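You operate a simulated robot arm through the tools that you are given. There is no shell and no other tool. Be economical: measure what you need, move in short steps, check, and stop when the job is done.

You are at the controls of a simulated two-armed robot. One attempt, no reset.

Task
Take the wiping rag from the top of the zinc table and lay it out flat on the top of the ply table.

Only the result counts: the job must be done as asked and must still hold three seconds after the hand-in. Knocking over, shifting, dropping, spilling or breaking anything else fails it.

Robot
Two 7-joint arms with two-finger parallel grippers on one trunk, on a base that drives. Base frame: it is fixed to the floor where the robot stands at the start and does not move with it; the origin is under the middle of the robot, x ahead of it, y to its left, z up; the surface under the hand at the start is at about z = 0.85. Lengths are in m, angles in degrees, forces in N, time in s.
The left shoulder is at the start at [0.05, 0.209, 1.196], the right one opposite. With the tool pointing down near the work surface each hand reaches from about 0.24 to 0.9 m from the robot's upright axis, wherever it stands, measured 20 degrees to its own side. Places, roughly: top of the ply table [0.6, -1.6, 0.8]. Payload 4.4 kg a hand.
Tool frame (each hand has its own): the origin (TCP) lies between the finger pads and is the grasp point; the fingertips stand 0.023 m ahead of it; z points along the fingers, y is the line along which they close. Largest opening 0.094 m; finger width 0.038, thickness 0.01; the body of the gripper, 0.054 by 0.096 m, starts 0.039 m behind the TCP.
Orientation is told as [roll, pitch, yaw] about the base's x, y, z axes, in that order, counted from this pose: with the fingers straight down and closing along the base's y, the tool's x points along the base's -x, its y along +y and its z along -z.

Tools
- The arms move only by the tool send_rows. It takes "left_motion", "right_motion" or both (then of equal length, played together; a hand with none holds still); each is a list of rows, each a list of 7 numbers: the shift along the tool's x, y, z in m, then the turn, a rotation vector about the tool's x, y, z in degrees, then the gripper command, from -1 (fully open) to 1 (shut), values between in proportion. In form: [[dx, dy, dz, wx, wy, wz, claw], ...]. A call has 1 to 10 rows; each row is the pose to reach, as a shift and turn from the pose commanded when the call began, along the tool's axes at that moment. Each row takes 0.2 s and may step no farther than 0.05 m and 8.6 degrees from the row before; otherwise, or with a gripper value out of range, the whole call is refused. A pose out of reach is approached as far as the arm can. The call stops where the force on the tool passes 40 N (or 10 N more than at its start, if that is more) or the arm is blocked; 0.2 s more then pass. Each finger travels about 0.108 m/s and halts on what it meets, pressing with about 28 N; the grip force reading is that of the motor and also rises with nothing between the fingers. The clock runs only during rows and for 0.2 s after the last one: add rows that repeat a pose to give the fingers time. The reply holds the time, the measured pose of the TCP, the force on the tool along the base axes, the opening and the grip force, in the units named above and with some noise, with the torque about the TCP (base axes, N m) and any sound that the robot's microphone picked up.
- Cameras (640 x 400 px; columns grow to the right, rows downward): "scene" is now at [0.1441, -0.0262, 1.3729]; the picture's right is [-0.35, -0.93, 0.00], its down [-0.62, 0.24, -0.75] and it looks along [0.70, -0.27, -0.66] (base axes); focal length 254 px, centre (320, 200). "left" rides on the left gripper at [0.086, -0.016, -0.074] in its tool frame; the picture's right is [0.18, 0.98, 0.00], its down [-0.58, 0.11, -0.81] and it looks along [-0.79, 0.15, 0.59] (tool axes); focal length 243 px, centre (320, 200). "right" rides on the right gripper at [0.086, 0.016, -0.074] in its tool frame; the picture's right is [-0.18, 0.98, 0.00], its down [-0.58, -0.11, -0.81] and it looks along [-0.79, -0.15, 0.59] (tool axes); focal length 243 px, centre (320, 200). There is no depth. A picture from a camera that has moved, and an enlarged one, comes with that camera's place and axes in the base frame and with its lens. The place of the scene camera against the robot may be out by one fixed shift of up to 0.018 m in any direction.
- get_image(camera): a new picture of that camera. The clock stands still meanwhile.
- slide_trunk(by): slides the trunk up (or, below 0, down) by that many m; the arms and the scene camera ride with it, the base frame stays. It gives what a move gives, with no picture.
- roll_base(legs): drives the robot by 1 to 6 legs, each [ahead, left, turn to the left] in m, m and degrees, along the robot's own axes; the way and the turn of a leg run together, so that a leg with both is an arc; at most 1.5 m and 180 degrees a leg. The arms and the cameras ride along, it lands a little off, and it stops where it bumps. It gives what a move gives.
- pan_tilt(pan, tilt): turns the head with the scene camera to pan (to the left, within 80 degrees either way) and tilt (down, from -29 to 69), counted from straight ahead of the robot. It gives what a move gives.
- inspect(camera, box): a new picture of the part [left, top, right, bottom] of that camera's present view, enlarged. The clock stands still meanwhile.
- finish_job(): hands the job in; it is judged then, once.

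Work in short steps. Places have to be worked out from the pictures, the camera data and where the tool is seen: move nearer, look again, correct. Check each grasp and each placing, and mend what went wrong. You have 120 turns and 92 pictures in all, those below and enlarged ones among them. Open the grippers and draw the arms clear of the work before you hand the job in, unless the task says otherwise; then end with one line.

The tools are called as a command line: name --argument value ..., lists and objects as JSON in quotes. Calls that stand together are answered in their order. send_rows: Moves the arms, as the interface text tells. Its arguments: {"type":"object","properties":{"left_motion":{"type":"array"},"right_motion":{"type":"array"}},"required":[]} The other tools are called the same way: slide_trunk (by) slides the trunk up or down; roll_base (legs) drives the base; pan_tilt (pan, tilt) turns the head that bears the scene camera; get_image (camera) takes a picture; inspect (camera, box) takes an enlarged picture of a part of a camera's view; finish_job () hands the job in.

At the start:

```text
t: 0.0
left_ee_pos: [0.5958, 0.0667, 1.0146]
left_tool_rot: [0.0, -0.1, 0.0]
left_ft_force: [0.2, 0.2, -0.3]
left_torque: [0.0, 0.0, -0.04]
left_opening: 0.0941
left_grasp_force: 0.0
right_ee_pos: [0.5589, -0.4606, 1.0858]
right_tool_rot: [0.0, 0.0, 0.1]
right_ft_force: [0.1, 0.9, -0.4]
right_torque: [0.01, -0.01, -0.01]
right_opening: 0.0941
right_grasp_force: 0.1
trunk travel left (down, up): [-0.275, 0.288]
robot x, y, heading: [0.0028, 0.0015, 0.1]
head pan, tilt: [-20.8, 41.6]
```

scene: 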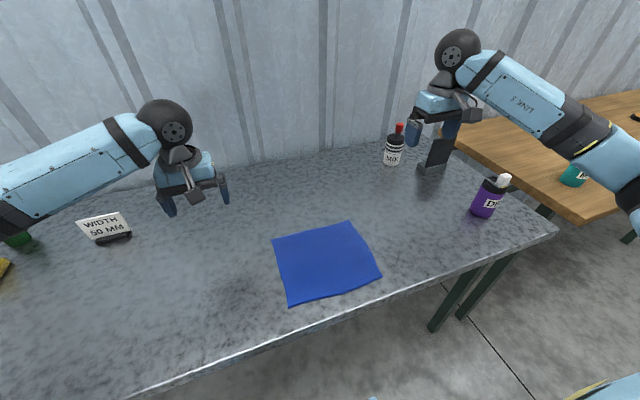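
right: 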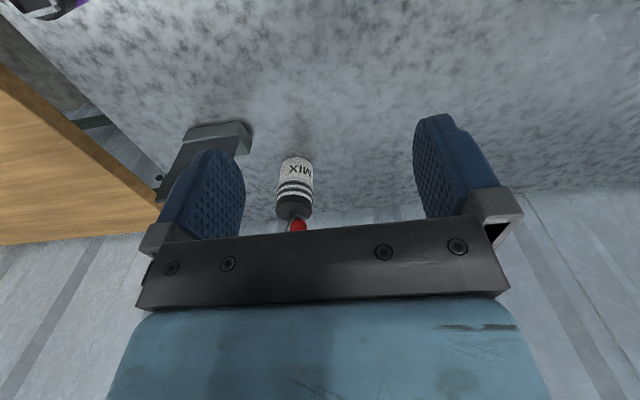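
left: 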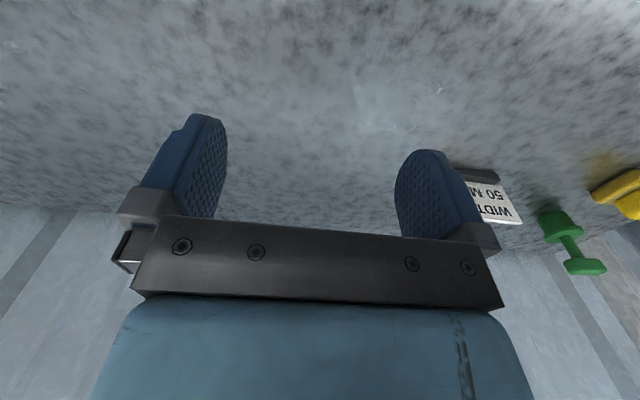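

I put the rag at about x 0.40–0.60, y −0.06 to −0.28, near the front edge of the table. I'll look closer at the rag and turn the head toward the ply table.

inspect --camera "scene" --box '[240, 200, 420, 320]'

pan_tilt --pan -70 --tilt 25

get_image --camera "scene"

```text
3.33 times, centred on (330, 260) of scene
camera zoom: at [0.1441, -0.0262, 1.3729], right [-0.35, -0.93, 0.0], down [-0.62, 0.24, -0.75], along [0.7, -0.27, -0.66], focal length 846 px, centre (287, 0)
```

zoom: 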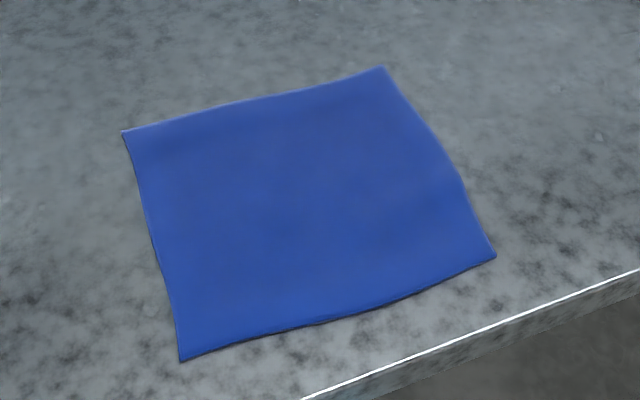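

```text
t: 1.2
left_ee_pos: [0.5968, 0.0651, 1.0144]
left_tool_rot: [0.0, 0.0, 0.0]
left_ft_force: [-0.6, -0.7, 0.1]
left_torque: [-0.04, 0.01, 0.04]
left_opening: 0.094
left_grasp_force: 0.0
right_ee_pos: [0.5597, -0.4609, 1.0847]
right_tool_rot: [0.0, 0.0, 0.1]
right_ft_force: [-0.4, 0.4, 0.1]
right_torque: [0.0, -0.01, -0.01]
right_opening: 0.094
right_grasp_force: 0.1
trunk travel left (down, up): [-0.275, 0.288]
robot x, y, heading: [-0.0019, 0.001, 0.1]
head pan, tilt: [-70.0, 25.0]
```

```text
87 pictures are left
camera scene: at [0.0973, -0.0829, 1.3986], right [-0.94, -0.34, 0.0], down [-0.14, 0.4, -0.91], along [0.31, -0.85, -0.42], focal length 254 px, centre (320, 200)
```

scene: 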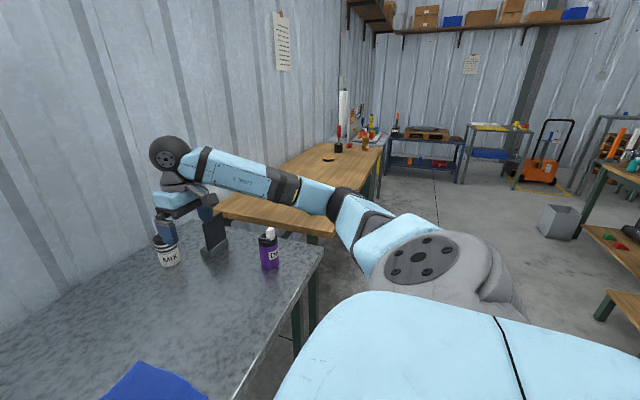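

The ply table is to the right, with some items at its far end. I'll bring both hands above the near corners of the rag with the fingers half open and point the head back at it.

send_rows --left_motion '[[0.0215, -0.0194, 0.008, 0, 0, 0, 0], [0.043, -0.0388, 0.016, 0, 0, 0, 0], [0.0645, -0.058, 0.024, 0, 0, 0, 0], [0.086, -0.0775, 0.032, 0, 0, 0, 0], [0.1075, -0.097, 0.04, 0, 0, 0, 0], [0.129, -0.116, 0.048, 0, 0, 0, 0], [0.1505, -0.1356, 0.056, 0, 0, 0, 0], [0.172, -0.155, 0.064, 0, 0, 0, 0]]' --right_motion '[[0.018, 0.027, 0.017, 0, 0, 0, 0], [0.036, 0.054, 0.034, 0, 0, 0, 0], [0.054, 0.081, 0.051, 0, 0, 0, 0], [0.0725, 0.108, 0.0675, 0, 0, 0, 0], [0.0905, 0.135, 0.0845, 0, 0, 0, 0], [0.109, 0.162, 0.101, 0, 0, 0, 0], [0.127, 0.189, 0.118, 0, 0, 0, 0], [0.145, 0.216, 0.135, 0, 0, 0, 0]]'

pan_tilt --pan -20 --tilt 50

get_image --camera "scene"

get_image --camera "left"

get_image --camera "right"

```text
t: 3.0
left_ee_pos: [0.4246, -0.0914, 0.9515]
left_tool_rot: [0.0, 0.1, 0.1]
left_ft_force: [0.7, 0.0, -0.2]
left_torque: [0.0, 0.0, 0.0]
left_opening: 0.0471
left_grasp_force: 0.1
right_ee_pos: [0.4128, -0.2451, 0.9504]
right_tool_rot: [0.0, 0.0, -0.1]
right_ft_force: [0.6, 0.1, 0.1]
right_torque: [0.0, 0.0, 0.02]
right_opening: 0.0471
right_grasp_force: 0.1
trunk travel left (down, up): [-0.275, 0.288]
robot x, y, heading: [-0.0018, -0.0006, -0.3]
head pan, tilt: [-70.0, 25.0]
```

```text
t: 4.2
left_ee_pos: [0.4246, -0.0919, 0.9508]
left_tool_rot: [0.0, 0.0, 0.0]
left_ft_force: [0.0, 0.1, 0.7]
left_torque: [-0.01, 0.0, 0.0]
left_opening: 0.0471
left_grasp_force: 0.2
right_ee_pos: [0.4143, -0.2447, 0.9506]
right_tool_rot: [0.0, 0.0, 0.0]
right_ft_force: [0.2, 0.1, 0.2]
right_torque: [0.01, -0.03, 0.03]
right_opening: 0.047
right_grasp_force: 0.1
trunk travel left (down, up): [-0.275, 0.288]
robot x, y, heading: [-0.0025, 0.0017, 0.1]
head pan, tilt: [-20.0, 50.0]
```

```text
86 pictures are left
camera scene: at [0.1381, -0.0228, 1.3611], right [-0.34, -0.94, 0.0], down [-0.72, 0.26, -0.64], along [0.6, -0.22, -0.77], focal length 254 px, centre (320, 200)
```

scene: 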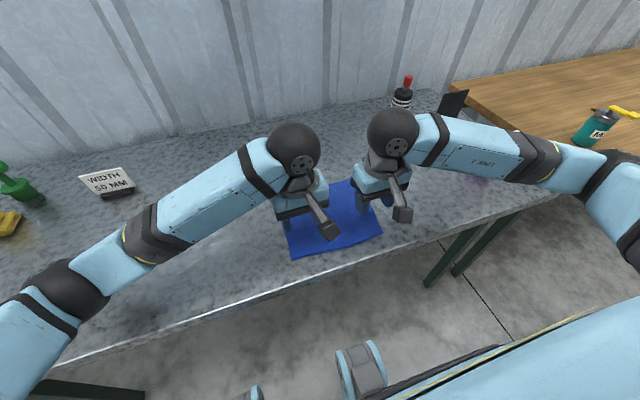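

```text
85 pictures are left
camera left: at [0.3386, -0.1084, 1.0245], right [-0.18, 0.98, 0.0], down [0.58, 0.11, 0.81], along [0.79, 0.15, -0.59], focal length 243 px, centre (320, 200)
```

left: 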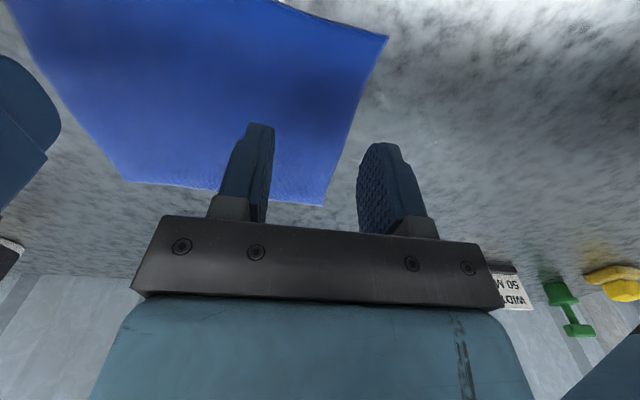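

```text
84 pictures are left
camera right: at [0.3267, -0.2283, 1.0246], right [0.18, 0.98, 0.0], down [0.58, -0.11, 0.81], along [0.79, -0.15, -0.59], focal length 243 px, centre (320, 200)
```

right: 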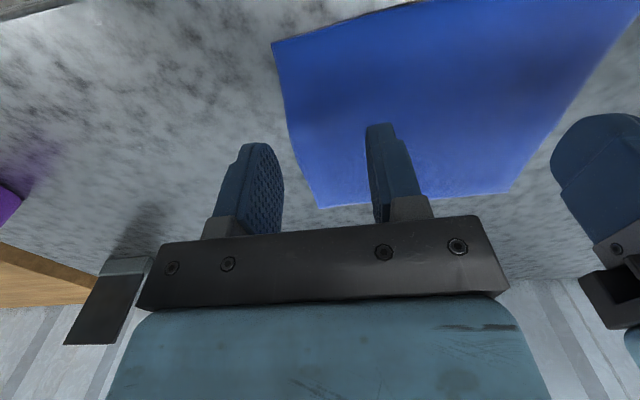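

Both wrist cameras agree: the rag spans x 0.39–0.58 and y −0.275 to −0.055. I'll lower both hands onto its near edge, just short of contact.

send_rows --left_motion '[[0.017, -0.003, 0.03, 0, 0, 0, 0.15], [0.017, -0.003, 0.06, 0, 0, 0, 0.15], [0.017, -0.003, 0.072, 0, 0, 0, 0.15]]' --right_motion '[[0.012, 0.008, 0.03, 0, 0, 0, 0.15], [0.012, 0.008, 0.06, 0, 0, 0, 0.15], [0.012, 0.008, 0.072, 0, 0, 0, 0.15]]'

get_image --camera "left"

get_image --camera "right"

```text
t: 5.0
left_ee_pos: [0.4125, -0.0978, 0.8843]
left_tool_rot: [0.2, -0.8, 0.0]
left_ft_force: [0.7, -0.6, 0.2]
left_torque: [0.01, -0.02, 0.0]
left_opening: 0.0399
left_grasp_force: 0.1
right_ee_pos: [0.4025, -0.2397, 0.8792]
right_tool_rot: [0.3, -0.1, 0.0]
right_ft_force: [-0.3, 0.2, -0.3]
right_torque: [-0.01, 0.02, 0.02]
right_opening: 0.0401
right_grasp_force: 0.0
trunk travel left (down, up): [-0.275, 0.288]
robot x, y, heading: [0.001, -0.0024, -0.2]
head pan, tilt: [-20.0, 50.0]
```

```text
83 pictures are left
camera left: at [0.324, -0.1158, 0.957], right [-0.18, 0.98, 0.0], down [0.57, 0.11, 0.81], along [0.8, 0.15, -0.58], focal length 243 px, centre (320, 200)
```

left: 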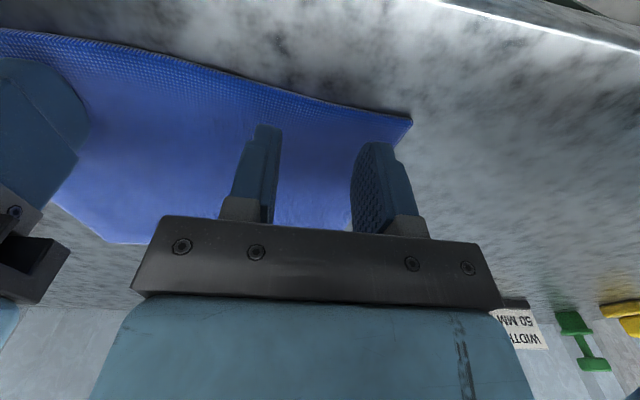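

```text
82 pictures are left
camera right: at [0.3161, -0.2239, 0.9538], right [0.19, 0.98, 0.01], down [0.58, -0.11, 0.81], along [0.79, -0.15, -0.59], focal length 243 px, centre (320, 200)
```

right: 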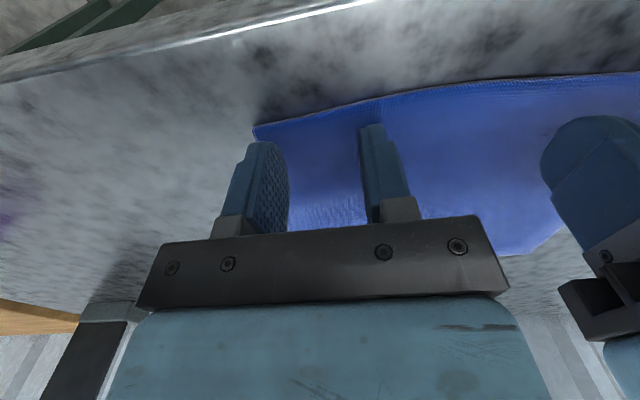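

No contact yet. The left hand lags a little, so I'll descend in small steps and watch the force.

send_rows --left_motion '[[0.002, 0, 0.003, 0, 0, 0, 0.15], [0.002, 0, 0.006, 0, 0, 0, 0.15], [0.002, 0, 0.006, 0, 0, 0, 0.15]]' --right_motion '[[0, 0, 0.003, 0, 0, 0, 0.15], [0, 0, 0.006, 0, 0, 0, 0.15], [0, 0, 0.006, 0, 0, 0, 0.15]]'

```text
t: 5.8
left_ee_pos: [0.4158, -0.096, 0.8876]
left_tool_rot: [0.5, -2.2, 0.1]
left_ft_force: [-0.8, -0.2, 0.2]
left_torque: [0.0, 0.0, -0.03]
left_opening: 0.04
left_grasp_force: 0.0
right_ee_pos: [0.4012, -0.2407, 0.8754]
right_tool_rot: [0.4, -0.4, 0.1]
right_ft_force: [3.7, 1.9, 24.2]
right_torque: [-0.1, -0.12, 0.01]
right_opening: 0.0396
right_grasp_force: 0.0
trunk travel left (down, up): [-0.275, 0.288]
robot x, y, heading: [0.0008, 0.0009, -0.2]
head pan, tilt: [-20.0, 50.0]
```

The right hand touches at z≈0.875, but the left arm is too folded to reach down here. I'll raise both hands, then back the base off and shift it right to centre on the rag.

send_rows --left_motion '[[-0.01, 0, -0.04, 0, 0, 0, 0.15], [-0.02, 0, -0.08, 0, 0, 0, 0.15]]' --right_motion '[[0, 0, -0.04, 0, 0, 0, 0.15], [0, 0, -0.08, 0, 0, 0, 0.15]]'

roll_base --legs '[[-0.12, 0, 0], [0, -0.15, 0]]'

```text
t: 6.3
left_ee_pos: [0.4224, -0.0991, 0.9474]
left_tool_rot: [0.1, 0.2, -0.1]
left_ft_force: [-0.5, -0.6, 0.3]
left_torque: [0.01, -0.02, 0.01]
left_opening: 0.0402
left_grasp_force: 0.0
right_ee_pos: [0.4002, -0.2432, 0.9495]
right_tool_rot: [0.0, 0.1, 0.0]
right_ft_force: [-0.6, 0.6, -0.2]
right_torque: [0.01, -0.03, 0.0]
right_opening: 0.04
right_grasp_force: 0.1
trunk travel left (down, up): [-0.275, 0.288]
robot x, y, heading: [0.0021, -0.0021, -0.4]
head pan, tilt: [-20.0, 50.0]
```

```text
t: 9.2
left_ee_pos: [0.3028, -0.2462, 0.9507]
left_tool_rot: [0.0, 0.0, -0.1]
left_ft_force: [0.5, 0.7, 1.3]
left_torque: [0.02, 0.0, -0.02]
left_opening: 0.0402
left_grasp_force: 0.1
right_ee_pos: [0.2843, -0.3902, 0.9534]
right_tool_rot: [0.0, 0.0, 0.0]
right_ft_force: [0.0, -0.5, 0.6]
right_torque: [0.01, 0.0, 0.0]
right_opening: 0.0401
right_grasp_force: 0.1
trunk travel left (down, up): [-0.275, 0.288]
robot x, y, heading: [-0.116, -0.1505, -0.0]
head pan, tilt: [-20.0, 50.0]
```

Moving both hands back over the near edge at the same height, then down to just above the cloth.

send_rows --left_motion '[[-0.0255, 0.037, 0, 0, 0, 0, 0.15], [-0.051, 0.0745, 0, 0, 0, 0, 0.15], [-0.0765, 0.112, 0, 0, 0, 0, 0.15], [-0.102, 0.149, 0, 0, 0, 0, 0.15], [-0.102, 0.149, 0.035, 0, 0, 0, 0.15], [-0.102, 0.149, 0.07, 0, 0, 0, 0.15], [-0.102, 0.149, 0.07, 0, 0, 0, 0.15]]' --right_motion '[[-0.029, 0.039, 0, 0, 0, 0, 0.15], [-0.058, 0.0775, 0, 0, 0, 0, 0.15], [-0.087, 0.116, 0, 0, 0, 0, 0.15], [-0.116, 0.155, 0, 0, 0, 0, 0.15], [-0.116, 0.155, 0.035, 0, 0, 0, 0.15], [-0.116, 0.155, 0.072, 0, 0, 0, 0.15], [-0.116, 0.155, 0.072, 0, 0, 0, 0.15]]'

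get_image --camera "left"

get_image --camera "right"

```text
t: 10.8
left_ee_pos: [0.4061, -0.0995, 0.8812]
left_tool_rot: [0.1, 0.0, 0.1]
left_ft_force: [-1.2, 0.3, 0.0]
left_torque: [-0.04, -0.01, -0.04]
left_opening: 0.04
left_grasp_force: 0.1
right_ee_pos: [0.4001, -0.2352, 0.8815]
right_tool_rot: [0.0, 0.0, 0.0]
right_ft_force: [0.1, 0.1, -0.7]
right_torque: [0.03, -0.01, 0.04]
right_opening: 0.04
right_grasp_force: 0.0
trunk travel left (down, up): [-0.275, 0.288]
robot x, y, heading: [-0.1225, -0.1499, -0.1]
head pan, tilt: [-20.0, 50.0]
```

```text
81 pictures are left
camera left: at [0.3186, -0.1166, 0.9547], right [-0.18, 0.98, 0.0], down [0.58, 0.11, 0.81], along [0.79, 0.15, -0.59], focal length 243 px, centre (320, 200)
```

left: 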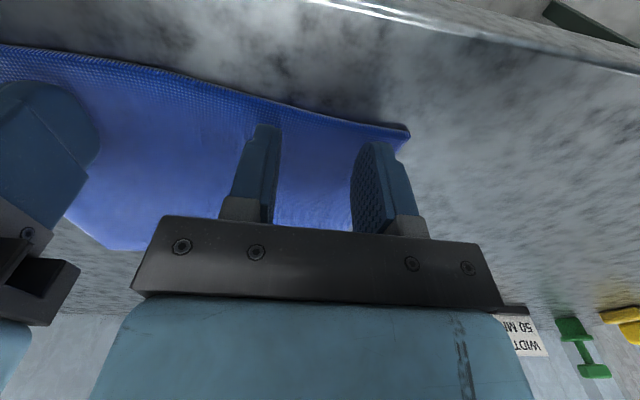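

```text
80 pictures are left
camera right: at [0.3142, -0.22, 0.9567], right [0.18, 0.98, 0.0], down [0.58, -0.11, 0.81], along [0.79, -0.15, -0.59], focal length 243 px, centre (320, 200)
```

right: 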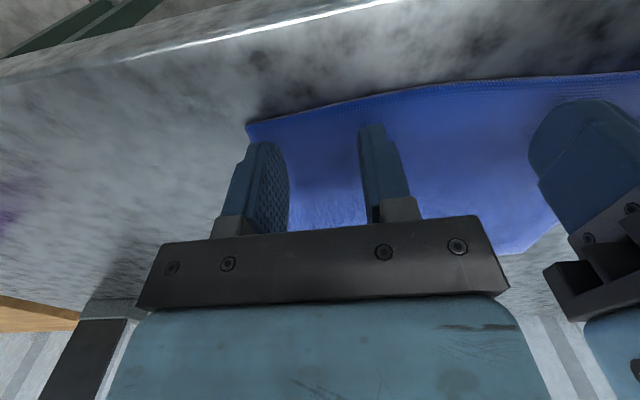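

Both hands are placed well. I'll press lightly onto the cloth.

send_rows --left_motion '[[0, -0.004, 0.003, 0, 0, 0, 0.15], [0, -0.004, 0.006, 0, 0, 0, 0.15], [0, -0.004, 0.006, 0, 0, 0, 0.15]]' --right_motion '[[0, 0, 0.003, 0, 0, 0, 0.15], [0, 0, 0.006, 0, 0, 0, 0.15], [0, 0, 0.006, 0, 0, 0, 0.15]]'

```text
t: 11.6
left_ee_pos: [0.4062, -0.1012, 0.8773]
left_tool_rot: [-0.1, 0.0, 0.0]
left_ft_force: [0.6, -1.8, 8.8]
left_torque: [-0.01, -0.02, -0.01]
left_opening: 0.0399
left_grasp_force: 0.1
right_ee_pos: [0.3996, -0.2364, 0.8767]
right_tool_rot: [0.0, -0.2, 0.0]
right_ft_force: [1.6, 0.5, 6.0]
right_torque: [-0.01, -0.01, -0.03]
right_opening: 0.0399
right_grasp_force: 0.0
trunk travel left (down, up): [-0.275, 0.288]
robot x, y, heading: [-0.1192, -0.1511, -0.2]
head pan, tilt: [-20.0, 50.0]
```

Light contact on both hands (6–9 N). I'll close the fingers while holding this press.

send_rows --left_motion '[[0, 0, 0.001, 0, 0, 0, 0.4], [0, 0, 0.001, 0, 0, 0, 0.7], [0, 0, 0.001, 0, 0, 0, 1], [0, 0, 0.001, 0, 0, 0, 1], [0, 0, 0.001, 0, 0, 0, 1]]' --right_motion '[[0, 0, 0.001, 0, 0, 0, 0.4], [0, 0, 0.001, 0, 0, 0, 0.7], [0, 0, 0.001, 0, 0, 0, 1], [0, 0, 0.001, 0, 0, 0, 1], [0, 0, 0.001, 0, 0, 0, 1]]'

get_image --camera "left"

get_image --camera "right"

```text
t: 12.8
left_ee_pos: [0.4049, -0.1016, 0.8759]
left_tool_rot: [-0.1, -0.2, 0.1]
left_ft_force: [2.0, -18.1, 17.1]
left_torque: [-0.39, -0.09, 0.05]
left_opening: 0.0046
left_grasp_force: 27.8
right_ee_pos: [0.3969, -0.2348, 0.8774]
right_tool_rot: [0.1, -0.1, 0.2]
right_ft_force: [0.0, 18.0, 12.3]
right_torque: [0.44, 0.03, 0.03]
right_opening: 0.0043
right_grasp_force: 28.2
trunk travel left (down, up): [-0.275, 0.288]
robot x, y, heading: [-0.1167, -0.1527, -0.0]
head pan, tilt: [-20.0, 50.0]
```

```text
79 pictures are left
camera left: at [0.3182, -0.1188, 0.9498], right [-0.18, 0.98, 0.0], down [0.58, 0.11, 0.81], along [0.79, 0.15, -0.59], focal length 243 px, centre (320, 200)
```

left: 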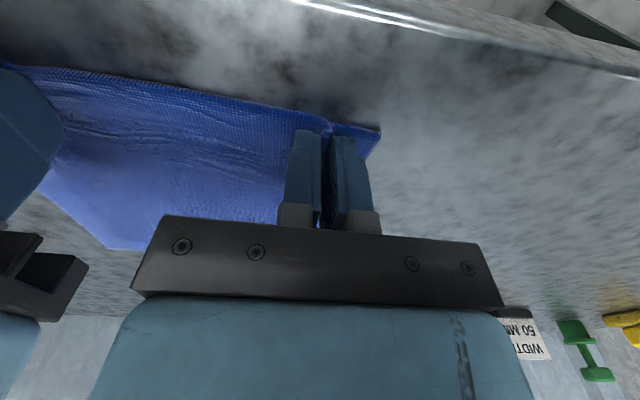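

```text
78 pictures are left
camera right: at [0.3114, -0.2191, 0.9511], right [0.18, 0.98, 0.0], down [0.58, -0.11, 0.81], along [0.79, -0.15, -0.59], focal length 243 px, centre (320, 200)
```

right: 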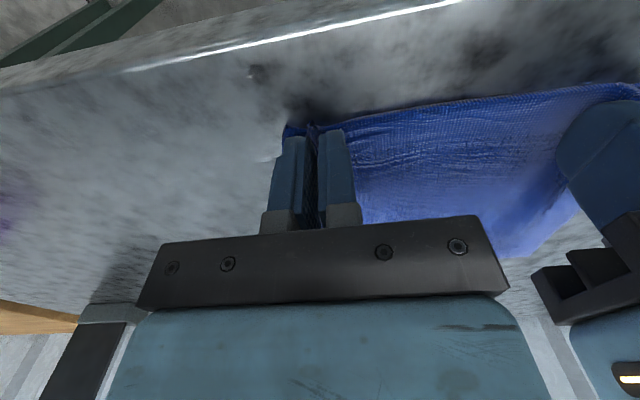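

Both hands have pinched a fold, and the cloth is taut between them. I'll ease them 5 mm each inward and lift.

send_rows --left_motion '[[0, -0.005, -0.01, 0, 0, 0, 1], [0, -0.005, -0.04, 0, 0, 0, 1], [0, -0.005, -0.08, 0, 0, 0, 1], [0, -0.005, -0.12, 0, 0, 0, 1], [0, -0.005, -0.16, 0, 0, 0, 1], [0, -0.005, -0.2, 0, 0, 0, 1], [0, -0.005, -0.24, 0, 0, 0, 1], [0, -0.005, -0.26, 0, 0, 0, 1], [0, -0.005, -0.26, 0, 0, 0, 1]]' --right_motion '[[0, 0.005, -0.01, 0, 0, 0, 1], [0, 0.005, -0.04, 0, 0, 0, 1], [0, 0.005, -0.08, 0, 0, 0, 1], [0, 0.005, -0.12, 0, 0, 0, 1], [0, 0.005, -0.16, 0, 0, 0, 1], [0, 0.005, -0.2, 0, 0, 0, 1], [0, 0.005, -0.24, 0, 0, 0, 1], [0, 0.005, -0.26, 0, 0, 0, 1], [0, 0.005, -0.26, 0, 0, 0, 1]]'

get_image --camera "scene"

get_image --camera "left"

```text
t: 14.8
left_ee_pos: [0.4058, -0.107, 1.1319]
left_tool_rot: [0.0, 0.0, 0.0]
left_ft_force: [-0.5, -0.6, 0.2]
left_torque: [-0.01, -0.01, -0.01]
left_opening: 0.0047
left_grasp_force: 27.7
right_ee_pos: [0.399, -0.2311, 1.1352]
right_tool_rot: [0.0, 0.0, 0.0]
right_ft_force: [0.2, 0.9, 0.1]
right_torque: [-0.02, 0.0, 0.01]
right_opening: 0.0032
right_grasp_force: 27.6
trunk travel left (down, up): [-0.275, 0.288]
robot x, y, heading: [-0.1195, -0.1514, -0.0]
head pan, tilt: [-20.0, 50.0]
```

```text
77 pictures are left
camera scene: at [0.0186, -0.1739, 1.3611], right [-0.34, -0.94, 0.0], down [-0.72, 0.26, -0.64], along [0.6, -0.22, -0.77], focal length 254 px, centre (320, 200)
```

scene: 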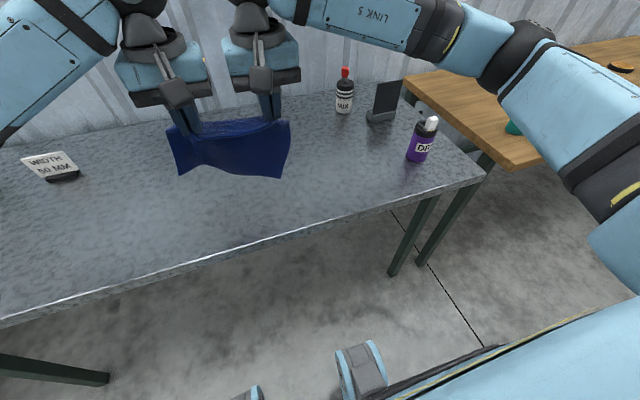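

```text
76 pictures are left
camera left: at [0.319, -0.1242, 1.2067], right [-0.19, 0.98, 0.0], down [0.58, 0.11, 0.81], along [0.79, 0.15, -0.59], focal length 243 px, centre (320, 200)
```

left: 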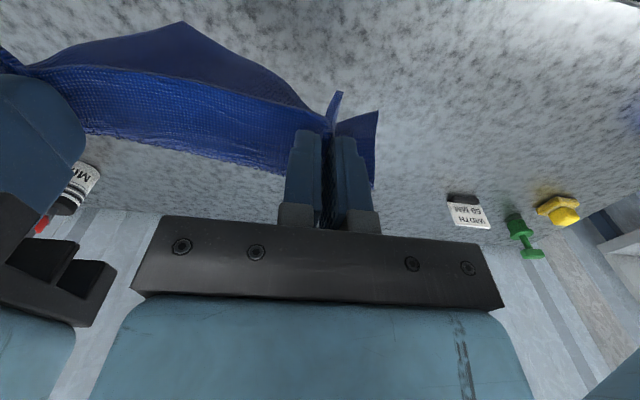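

The rag hangs cleanly between both hands. I'll back away from the zinc table and drive right toward the ply table.

roll_base --legs '[[-0.35, 0, 0], [0, -1.3, 0]]'

pan_tilt --pan 0 --tilt 35

get_image --camera "scene"

```text
t: 28.4
left_ee_pos: [0.0729, -1.4255, 1.1332]
left_tool_rot: [-0.1, 0.0, 0.6]
left_ft_force: [0.8, -1.0, -0.1]
left_torque: [0.0, 0.0, -0.02]
left_opening: 0.0046
left_grasp_force: 27.7
right_ee_pos: [0.0677, -1.5487, 1.1335]
right_tool_rot: [0.1, 0.0, 0.5]
right_ft_force: [-0.6, 0.6, 0.0]
right_torque: [0.02, -0.01, 0.02]
right_opening: 0.0029
right_grasp_force: 28.2
trunk travel left (down, up): [-0.275, 0.288]
robot x, y, heading: [-0.4535, -1.468, 0.4]
head pan, tilt: [-20.0, 50.0]
```

```text
t: 29.2
left_ee_pos: [0.0721, -1.4261, 1.1322]
left_tool_rot: [0.0, 0.1, 0.7]
left_ft_force: [0.2, -0.8, -0.1]
left_torque: [0.03, 0.02, -0.03]
left_opening: 0.0045
left_grasp_force: 27.8
right_ee_pos: [0.0689, -1.5487, 1.1344]
right_tool_rot: [0.0, 0.0, 0.7]
right_ft_force: [-0.1, 0.9, 0.2]
right_torque: [-0.02, 0.0, 0.0]
right_opening: 0.0031
right_grasp_force: 28.2
trunk travel left (down, up): [-0.275, 0.288]
robot x, y, heading: [-0.4525, -1.4791, 0.5]
head pan, tilt: [0.0, 35.0]
```

```text
75 pictures are left
camera scene: at [-0.2984, -1.4692, 1.3828], right [0.01, -1.0, 0.0], down [-0.57, 0.0, -0.82], along [0.82, 0.01, -0.57], focal length 254 px, centre (320, 200)
```

scene: 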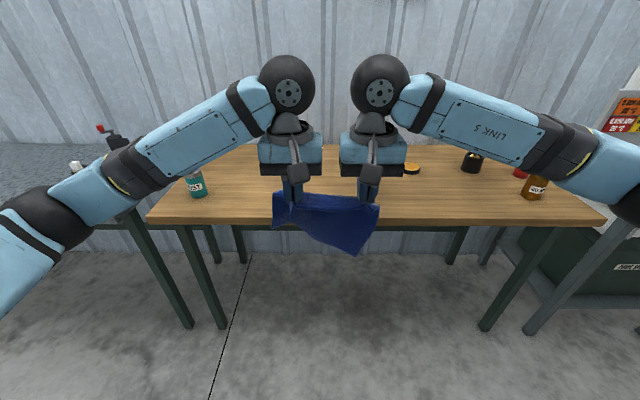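

The ply table's front edge is at x≈0.41. The items on it sit to the left and far right, and the space ahead looks free. I'll drive forward 0.4 and check what is behind the hands.

roll_base --legs '[[0.43, 0, 0]]'

get_image --camera "left"

get_image --camera "right"

pan_tilt --pan 0 --tilt 45

get_image --camera "scene"

```text
t: 31.9
left_ee_pos: [0.5088, -1.4236, 1.1327]
left_tool_rot: [0.0, 0.0, 0.4]
left_ft_force: [-0.7, -1.2, 0.0]
left_torque: [0.01, 0.02, 0.0]
left_opening: 0.0045
left_grasp_force: 27.6
right_ee_pos: [0.5045, -1.5468, 1.1342]
right_tool_rot: [0.1, 0.0, 0.4]
right_ft_force: [-1.0, 0.5, -0.5]
right_torque: [0.02, -0.02, 0.08]
right_opening: 0.003
right_grasp_force: 27.8
trunk travel left (down, up): [-0.275, 0.288]
robot x, y, heading: [-0.0149, -1.4701, 0.3]
head pan, tilt: [0.0, 35.0]
```

```text
74 pictures are left
camera left: at [0.4231, -1.4409, 1.2065], right [-0.19, 0.98, 0.0], down [0.58, 0.11, 0.81], along [0.79, 0.15, -0.59], focal length 243 px, centre (320, 200)
```

left: 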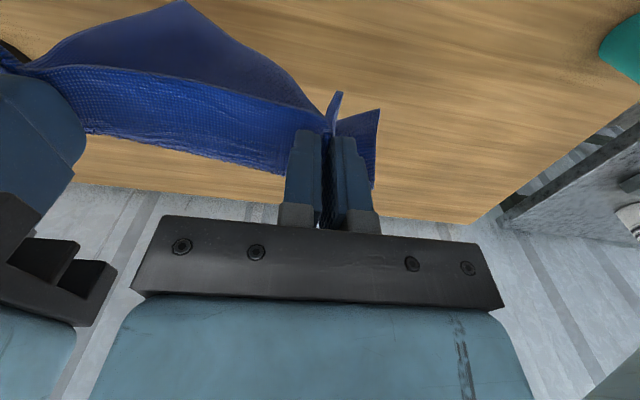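

```text
73 pictures are left
camera right: at [0.4179, -1.5309, 1.2086], right [0.18, 0.98, 0.0], down [0.58, -0.1, 0.81], along [0.79, -0.14, -0.59], focal length 243 px, centre (320, 200)
```

right: 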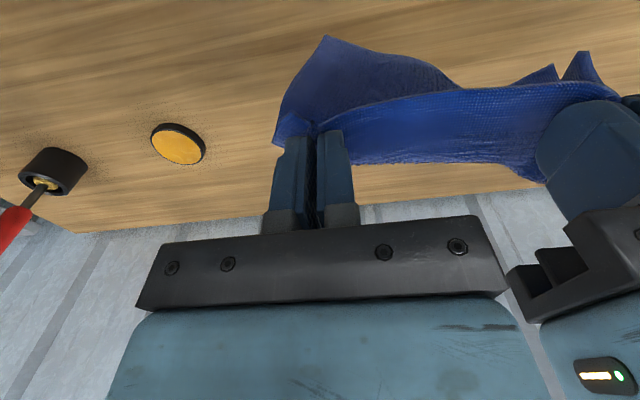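

```text
t: 32.6
left_ee_pos: [0.5084, -1.4233, 1.1331]
left_tool_rot: [0.0, 0.1, 0.3]
left_ft_force: [-0.4, -0.1, -0.4]
left_torque: [0.01, 0.0, -0.03]
left_opening: 0.0045
left_grasp_force: 27.9
right_ee_pos: [0.5038, -1.5469, 1.1342]
right_tool_rot: [0.1, -0.1, 0.4]
right_ft_force: [0.1, 0.7, 0.3]
right_torque: [-0.04, -0.03, 0.02]
right_opening: 0.0032
right_grasp_force: 28.2
trunk travel left (down, up): [-0.275, 0.288]
robot x, y, heading: [-0.0163, -1.4692, 0.4]
head pan, tilt: [0.0, 45.0]
```

```text
72 pictures are left
camera scene: at [0.1316, -1.4661, 1.3681], right [0.01, -1.0, 0.0], down [-0.71, 0.0, -0.71], along [0.71, 0.0, -0.71], focal length 254 px, centre (320, 200)
```

scene: 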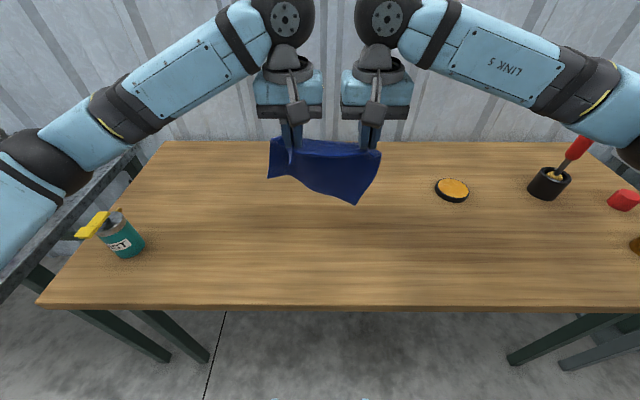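

The table is clear around here: front edge x≈0.37, back x≈1.03. I'll move the hands out to x≈0.72, lower them so the hem is just above the table, and spread them a touch to tighten the top edge.

send_rows --left_motion '[[-0.03, 0.001, 0.01, 0, 0, 0, 1], [-0.06, 0.002, 0.02, 0, 0, 0, 1], [-0.09, 0.003, 0.03, 0, 0, 0, 1], [-0.12, 0.003, 0.04, 0, 0, 0, 1], [-0.15, 0.003, 0.055, 0, 0, 0, 1], [-0.18, 0.003, 0.07, 0, 0, 0, 1], [-0.21, 0.003, 0.08, 0, 0, 0, 1], [-0.215, 0.003, 0.085, 0, 0, 0, 1], [-0.215, 0.003, 0.085, 0, 0, 0, 1], [-0.215, 0.003, 0.085, 0, 0, 0, 1]]' --right_motion '[[-0.03, -0.001, 0.01, 0, 0, 0, 1], [-0.06, -0.002, 0.02, 0, 0, 0, 1], [-0.09, -0.003, 0.03, 0, 0, 0, 1], [-0.12, -0.003, 0.04, 0, 0, 0, 1], [-0.15, -0.003, 0.055, 0, 0, 0, 1], [-0.18, -0.003, 0.07, 0, 0, 0, 1], [-0.21, -0.003, 0.08, 0, 0, 0, 1], [-0.22, -0.003, 0.085, 0, 0, 0, 1], [-0.22, -0.003, 0.085, 0, 0, 0, 1], [-0.22, -0.003, 0.085, 0, 0, 0, 1]]'

get_image --camera "scene"

get_image --camera "right"

```text
t: 34.8
left_ee_pos: [0.7221, -1.4202, 1.0478]
left_tool_rot: [0.0, 0.0, 0.4]
left_ft_force: [0.4, -8.4, -0.1]
left_torque: [-0.2, -0.03, 0.0]
left_opening: 0.0044
left_grasp_force: 27.8
right_ee_pos: [0.724, -1.5479, 1.0485]
right_tool_rot: [0.0, -0.1, 0.4]
right_ft_force: [-0.2, 8.4, -0.2]
right_torque: [0.22, 0.0, 0.03]
right_opening: 0.0033
right_grasp_force: 27.7
trunk travel left (down, up): [-0.275, 0.288]
robot x, y, heading: [-0.0127, -1.4701, 0.4]
head pan, tilt: [0.0, 45.0]
```

```text
71 pictures are left
camera scene: at [0.1317, -1.4661, 1.368], right [0.01, -1.0, 0.0], down [-0.71, 0.0, -0.71], along [0.71, 0.0, -0.71], focal length 254 px, centre (320, 200)
```

scene: 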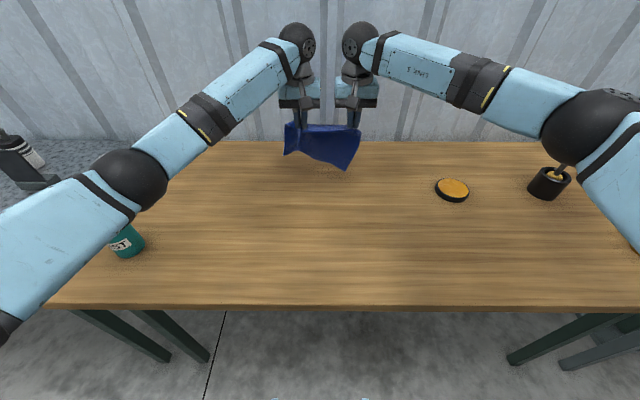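

```text
70 pictures are left
camera right: at [0.6372, -1.5326, 1.1237], right [0.18, 0.98, 0.0], down [0.58, -0.1, 0.81], along [0.79, -0.14, -0.59], focal length 243 px, centre (320, 200)
```

right: 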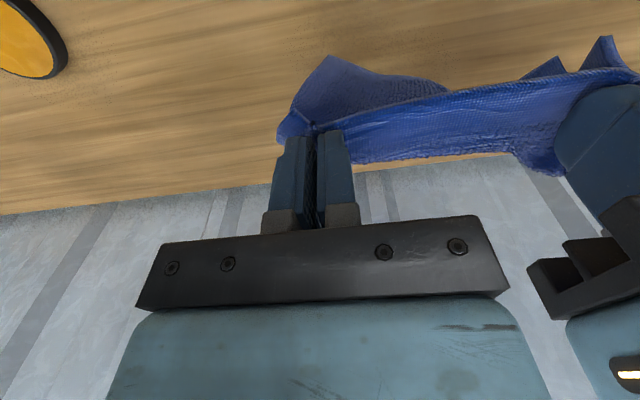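

Let me zoom in on how the rag is hanging before laying it.

inspect --camera "scene" --box '[260, 90, 390, 180]'

get_image --camera "left"

```text
4.44 times, centred on (325, 135) of scene
camera zoom: at [0.1317, -1.4661, 1.368], right [0.01, -1.0, 0.0], down [-0.71, 0.0, -0.71], along [0.71, 0.0, -0.71], focal length 1128 px, centre (298, 489)
```

zoom: 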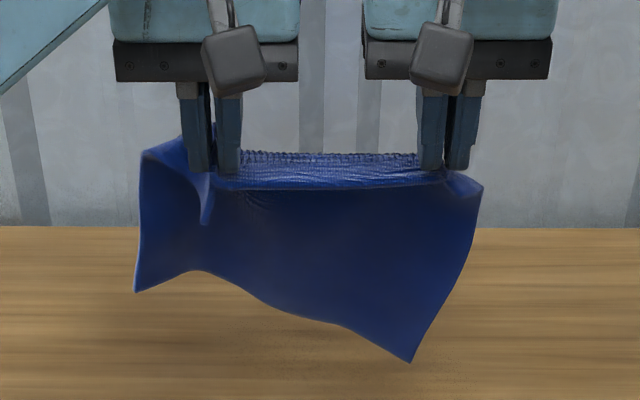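

```text
68 pictures are left
camera left: at [0.6369, -1.4367, 1.1215], right [-0.19, 0.98, 0.0], down [0.58, 0.11, 0.81], along [0.79, 0.15, -0.59], focal length 243 px, centre (320, 200)
```

left: 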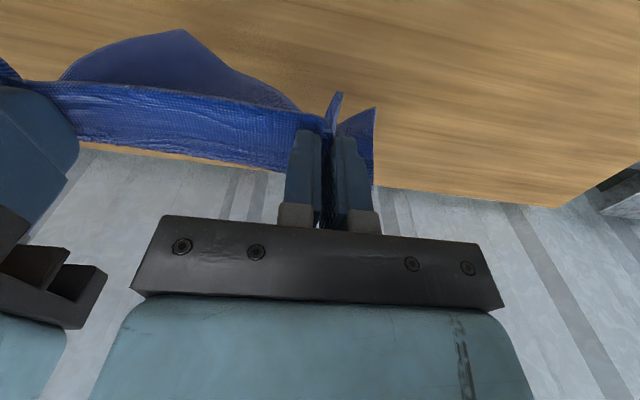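

The rag hangs with its lower right corner at z≈0.9. I'll lower until the hem nearly touches, starting a slow pull back so that it trails away from the robot.

send_rows --left_motion '[[0, 0, 0.02, 0, 0, 0, 1], [0, 0, 0.04, 0, 0, 0, 1], [0, 0, 0.06, 0, 0, 0, 1], [0.005, 0, 0.075, 0, 0, 0, 1], [0.015, 0, 0.085, 0, 0, 0, 1], [0.03, 0, 0.095, 0, 0, 0, 1], [0.045, 0, 0.105, 0, 0, 0, 1], [0.06, 0, 0.11, 0, 0, 0, 1]]' --right_motion '[[0, 0, 0.02, 0, 0, 0, 1], [0, 0, 0.04, 0, 0, 0, 1], [0, 0, 0.06, 0, 0, 0, 1], [0.005, 0, 0.075, 0, 0, 0, 1], [0.015, 0, 0.085, 0, 0, 0, 1], [0.03, 0, 0.095, 0, 0, 0, 1], [0.045, 0, 0.105, 0, 0, 0, 1], [0.06, 0, 0.11, 0, 0, 0, 1]]'

get_image --camera "scene"

get_image --camera "right"

```text
t: 36.6
left_ee_pos: [0.6635, -1.4186, 0.938]
left_tool_rot: [0.2, -0.2, 0.4]
left_ft_force: [0.8, -4.7, -0.2]
left_torque: [-0.09, 0.0, -0.01]
left_opening: 0.0042
left_grasp_force: 28.4
right_ee_pos: [0.6637, -1.546, 0.9409]
right_tool_rot: [0.0, 0.1, 0.3]
right_ft_force: [-0.3, 4.7, -0.2]
right_torque: [0.15, 0.02, 0.06]
right_opening: 0.0031
right_grasp_force: 27.7
trunk travel left (down, up): [-0.275, 0.288]
robot x, y, heading: [-0.0185, -1.4685, 0.5]
head pan, tilt: [0.0, 45.0]
```

```text
67 pictures are left
camera scene: at [0.1312, -1.4662, 1.3681], right [0.01, -1.0, 0.0], down [-0.71, 0.0, -0.71], along [0.71, 0.0, -0.71], focal length 254 px, centre (320, 200)
```

scene: 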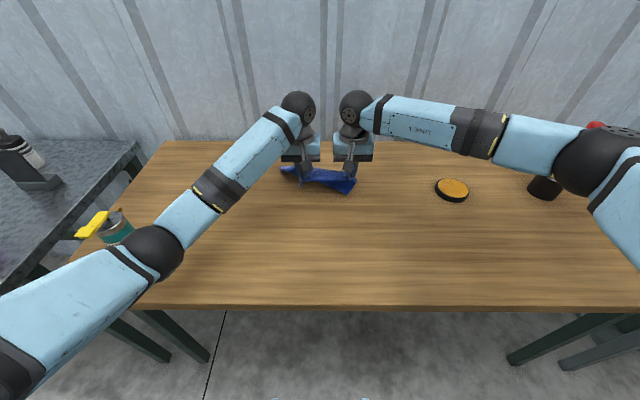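

```text
66 pictures are left
camera right: at [0.5777, -1.5306, 1.0145], right [0.18, 0.98, 0.0], down [0.58, -0.11, 0.81], along [0.79, -0.14, -0.59], focal length 243 px, centre (320, 200)
```

right: 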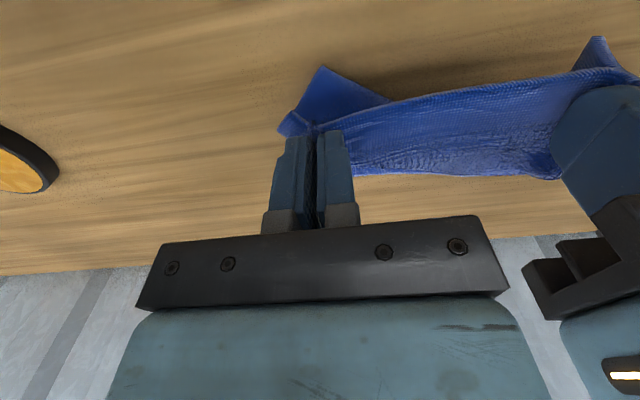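

The left elbow stays well clear of the teal bottle. I'll continue with mostly backward drag and a little descent so the hem trails out.

send_rows --left_motion '[[0.012, 0, 0.002, 0, 0, 0, 1], [0.024, 0, 0.006, 0, 0, 0, 1], [0.036, 0, 0.012, 0, 0, 0, 1], [0.048, 0, 0.018, 0, 0, 0, 1], [0.06, 0, 0.026, 0, 0, 0, 1], [0.072, 0, 0.034, 0, 0, 0, 1]]' --right_motion '[[0.012, 0, 0.002, 0, 0, 0, 1], [0.024, 0, 0.006, 0, 0, 0, 1], [0.036, 0, 0.012, 0, 0, 0, 1], [0.048, 0, 0.018, 0, 0, 0, 1], [0.06, 0, 0.026, 0, 0, 0, 1], [0.072, 0, 0.034, 0, 0, 0, 1]]'

get_image --camera "scene"

get_image --camera "right"

```text
t: 38.0
left_ee_pos: [0.5938, -1.4249, 0.9161]
left_tool_rot: [0.3, -0.8, 0.3]
left_ft_force: [0.5, -7.3, -1.2]
left_torque: [-0.19, -0.04, -0.02]
left_opening: 0.0047
left_grasp_force: 28.2
right_ee_pos: [0.5937, -1.5537, 0.9095]
right_tool_rot: [0.3, -0.3, 0.3]
right_ft_force: [0.4, 8.0, 0.5]
right_torque: [0.16, 0.03, 0.02]
right_opening: 0.0036
right_grasp_force: 27.8
trunk travel left (down, up): [-0.275, 0.288]
robot x, y, heading: [-0.0122, -1.4692, 0.1]
head pan, tilt: [0.0, 45.0]
```

```text
65 pictures are left
camera scene: at [0.1303, -1.4727, 1.3709], right [0.0, -1.0, -0.01], down [-0.71, 0.0, -0.71], along [0.71, 0.01, -0.71], focal length 254 px, centre (320, 200)
```

scene: 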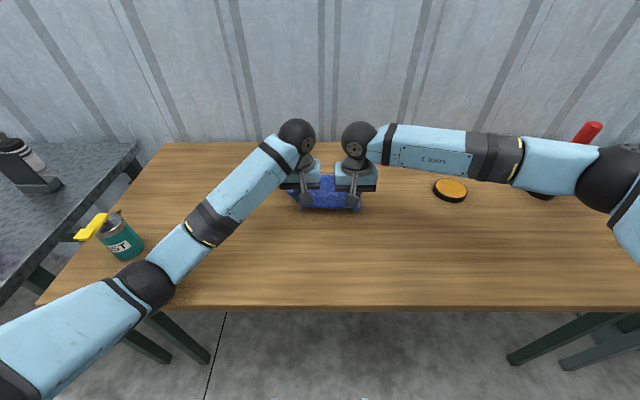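

```text
64 pictures are left
camera right: at [0.5055, -1.5382, 0.9836], right [0.18, 0.98, 0.01], down [0.58, -0.11, 0.81], along [0.79, -0.14, -0.59], focal length 243 px, centre (320, 200)
```

right: 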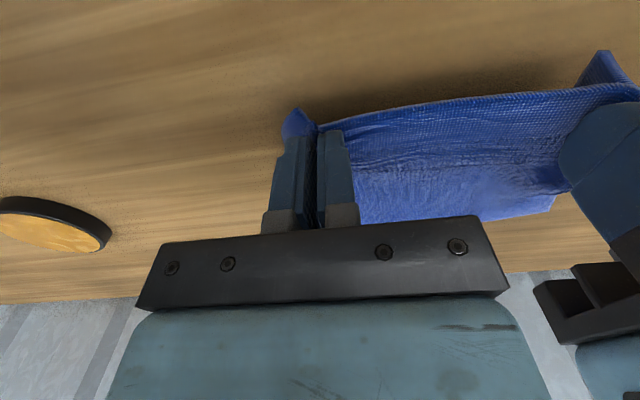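

The cloth now trails properly. However, the left hand stands 1 cm off and the camera tilted, which suggests the left elbow is touching the table edge. I'll raise the trunk to free it.

slide_trunk --by 0.2

get_image --camera "scene"

```text
t: 40.2
left_ee_pos: [0.5907, -1.4196, 1.1046]
left_tool_rot: [0.2, 0.0, 0.3]
left_ft_force: [0.2, -7.8, -0.1]
left_torque: [-0.17, -0.02, 0.01]
left_opening: 0.0045
left_grasp_force: 27.9
right_ee_pos: [0.5928, -1.5501, 1.104]
right_tool_rot: [-0.1, -0.1, 0.4]
right_ft_force: [-0.6, 8.2, -0.8]
right_torque: [0.23, -0.01, 0.05]
right_opening: 0.0031
right_grasp_force: 28.1
trunk travel left (down, up): [-0.475, 0.088]
robot x, y, heading: [-0.0161, -1.4696, 0.4]
head pan, tilt: [0.0, 45.0]
```

```text
63 pictures are left
camera scene: at [0.1319, -1.4662, 1.5679], right [0.01, -1.0, 0.0], down [-0.71, 0.0, -0.71], along [0.71, 0.0, -0.71], focal length 254 px, centre (320, 200)
```

scene: 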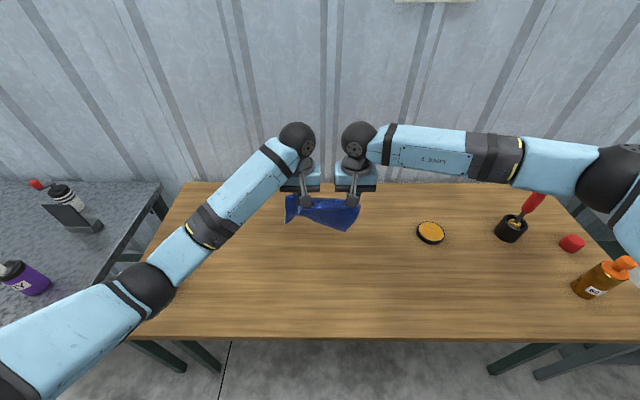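

The camera is level again, so the elbow was indeed on the edge and is now free. I'll redo the lay-down: forward and down first, then drag back.

send_rows --left_motion '[[-0.025, 0, 0.02, 0, 0, 0, 1], [-0.05, 0, 0.04, 0, 0, 0, 1], [-0.075, 0, 0.06, 0, 0, 0, 1], [-0.1, 0, 0.08, 0, 0, 0, 1], [-0.11, 0, 0.1, 0, 0, 0, 1], [-0.11, 0, 0.12, 0, 0, 0, 1], [-0.11, 0, 0.135, 0, 0, 0, 1], [-0.11, 0, 0.135, 0, 0, 0, 1]]' --right_motion '[[-0.025, 0, 0.02, 0, 0, 0, 1], [-0.05, 0, 0.04, 0, 0, 0, 1], [-0.075, 0, 0.06, 0, 0, 0, 1], [-0.1, 0, 0.08, 0, 0, 0, 1], [-0.11, 0, 0.1, 0, 0, 0, 1], [-0.11, 0, 0.12, 0, 0, 0, 1], [-0.11, 0, 0.135, 0, 0, 0, 1], [-0.11, 0, 0.135, 0, 0, 0, 1]]'

get_image --camera "scene"

```text
t: 42.0
left_ee_pos: [0.7003, -1.4185, 0.9707]
left_tool_rot: [-0.1, 0.0, 0.4]
left_ft_force: [0.8, -7.9, 0.0]
left_torque: [-0.17, 0.01, 0.06]
left_opening: 0.0046
left_grasp_force: 27.8
right_ee_pos: [0.7025, -1.5486, 0.9705]
right_tool_rot: [0.0, 0.0, 0.3]
right_ft_force: [-0.9, 7.8, 0.0]
right_torque: [0.19, 0.01, 0.02]
right_opening: 0.0036
right_grasp_force: 28.2
trunk travel left (down, up): [-0.475, 0.088]
robot x, y, heading: [-0.0129, -1.4717, 0.3]
head pan, tilt: [0.0, 45.0]
```

```text
62 pictures are left
camera scene: at [0.1312, -1.466, 1.5681], right [0.01, -1.0, 0.0], down [-0.71, 0.0, -0.71], along [0.71, 0.0, -0.71], focal length 254 px, centre (320, 200)
```

scene: 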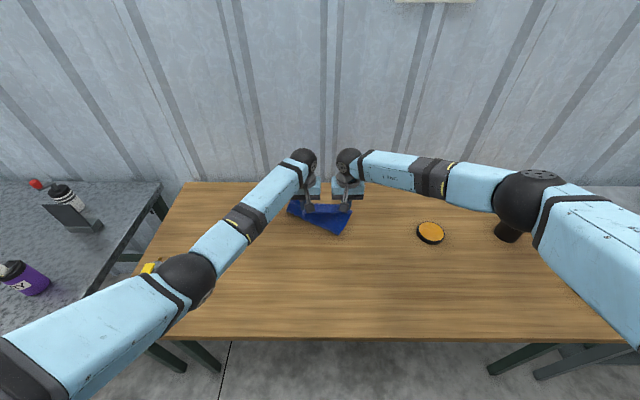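

Tracking is good and the camera is level. Now the drag back with gradual descent.

send_rows --left_motion '[[0.004, 0, 0.012, 0, 0, 0, 1], [0.014, 0, 0.022, 0, 0, 0, 1], [0.026, 0, 0.03, 0, 0, 0, 1], [0.038, 0, 0.036, 0, 0, 0, 1], [0.05, 0, 0.042, 0, 0, 0, 1], [0.062, 0, 0.048, 0, 0, 0, 1], [0.074, 0, 0.054, 0, 0, 0, 1], [0.086, 0, 0.06, 0, 0, 0, 1], [0.098, 0, 0.068, 0, 0, 0, 1], [0.11, 0, 0.076, 0, 0, 0, 1]]' --right_motion '[[0.004, 0, 0.012, 0, 0, 0, 1], [0.014, 0, 0.022, 0, 0, 0, 1], [0.026, 0, 0.03, 0, 0, 0, 1], [0.038, 0, 0.036, 0, 0, 0, 1], [0.05, 0, 0.042, 0, 0, 0, 1], [0.062, 0, 0.048, 0, 0, 0, 1], [0.074, 0, 0.054, 0, 0, 0, 1], [0.086, 0, 0.06, 0, 0, 0, 1], [0.098, 0, 0.068, 0, 0, 0, 1], [0.11, 0, 0.076, 0, 0, 0, 1]]'

get_image --camera "scene"

get_image --camera "right"

get_image --camera "left"

```text
t: 44.2
left_ee_pos: [0.5914, -1.4202, 0.8947]
left_tool_rot: [0.1, 0.0, 0.4]
left_ft_force: [0.4, -7.4, 1.4]
left_torque: [-0.18, -0.04, -0.03]
left_opening: 0.0042
left_grasp_force: 27.8
right_ee_pos: [0.5922, -1.5483, 0.8941]
right_tool_rot: [0.1, -0.1, 0.3]
right_ft_force: [-0.8, 7.5, -0.7]
right_torque: [0.19, 0.03, 0.0]
right_opening: 0.0033
right_grasp_force: 27.9
trunk travel left (down, up): [-0.475, 0.088]
robot x, y, heading: [-0.0113, -1.471, 0.1]
head pan, tilt: [0.0, 45.0]
```

```text
61 pictures are left
camera scene: at [0.1311, -1.4663, 1.5681], right [0.01, -1.0, 0.0], down [-0.71, 0.0, -0.71], along [0.71, 0.0, -0.71], focal length 254 px, centre (320, 200)
```

scene: 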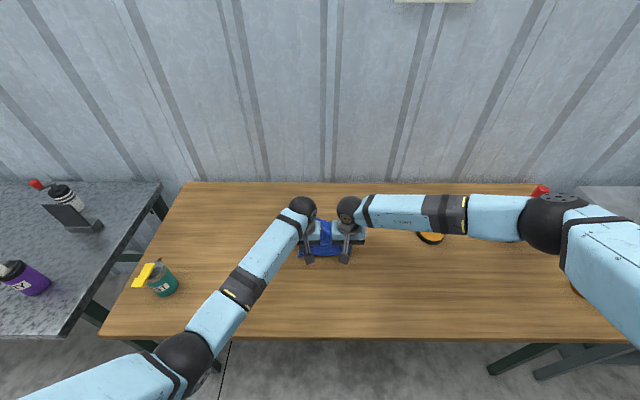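

```text
60 pictures are left
camera right: at [0.5055, -1.5332, 0.9699], right [0.18, 0.98, 0.0], down [0.58, -0.1, 0.81], along [0.79, -0.14, -0.59], focal length 243 px, centre (320, 200)
```

right: 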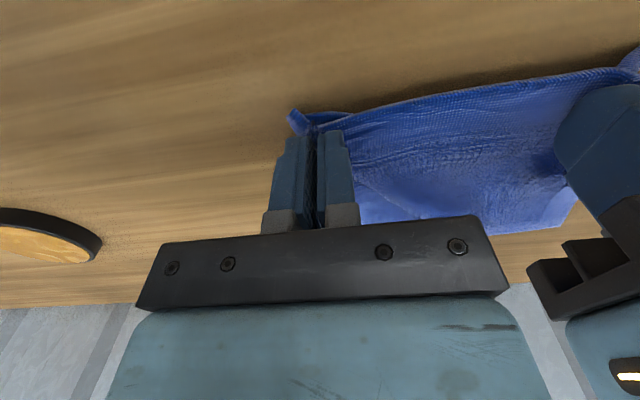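

```text
59 pictures are left
camera left: at [0.5047, -1.438, 0.968], right [-0.19, 0.98, 0.0], down [0.58, 0.11, 0.81], along [0.79, 0.15, -0.59], focal length 243 px, centre (320, 200)
```

left: 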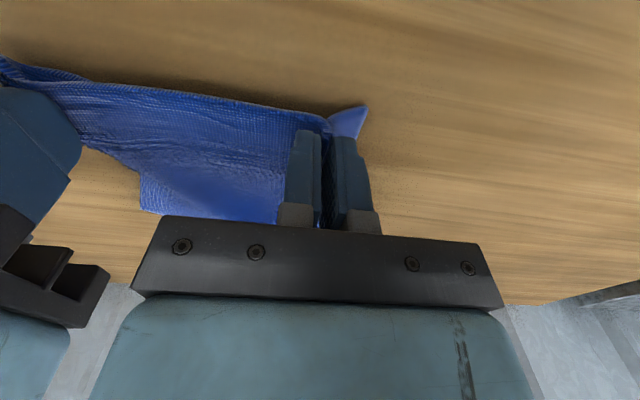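

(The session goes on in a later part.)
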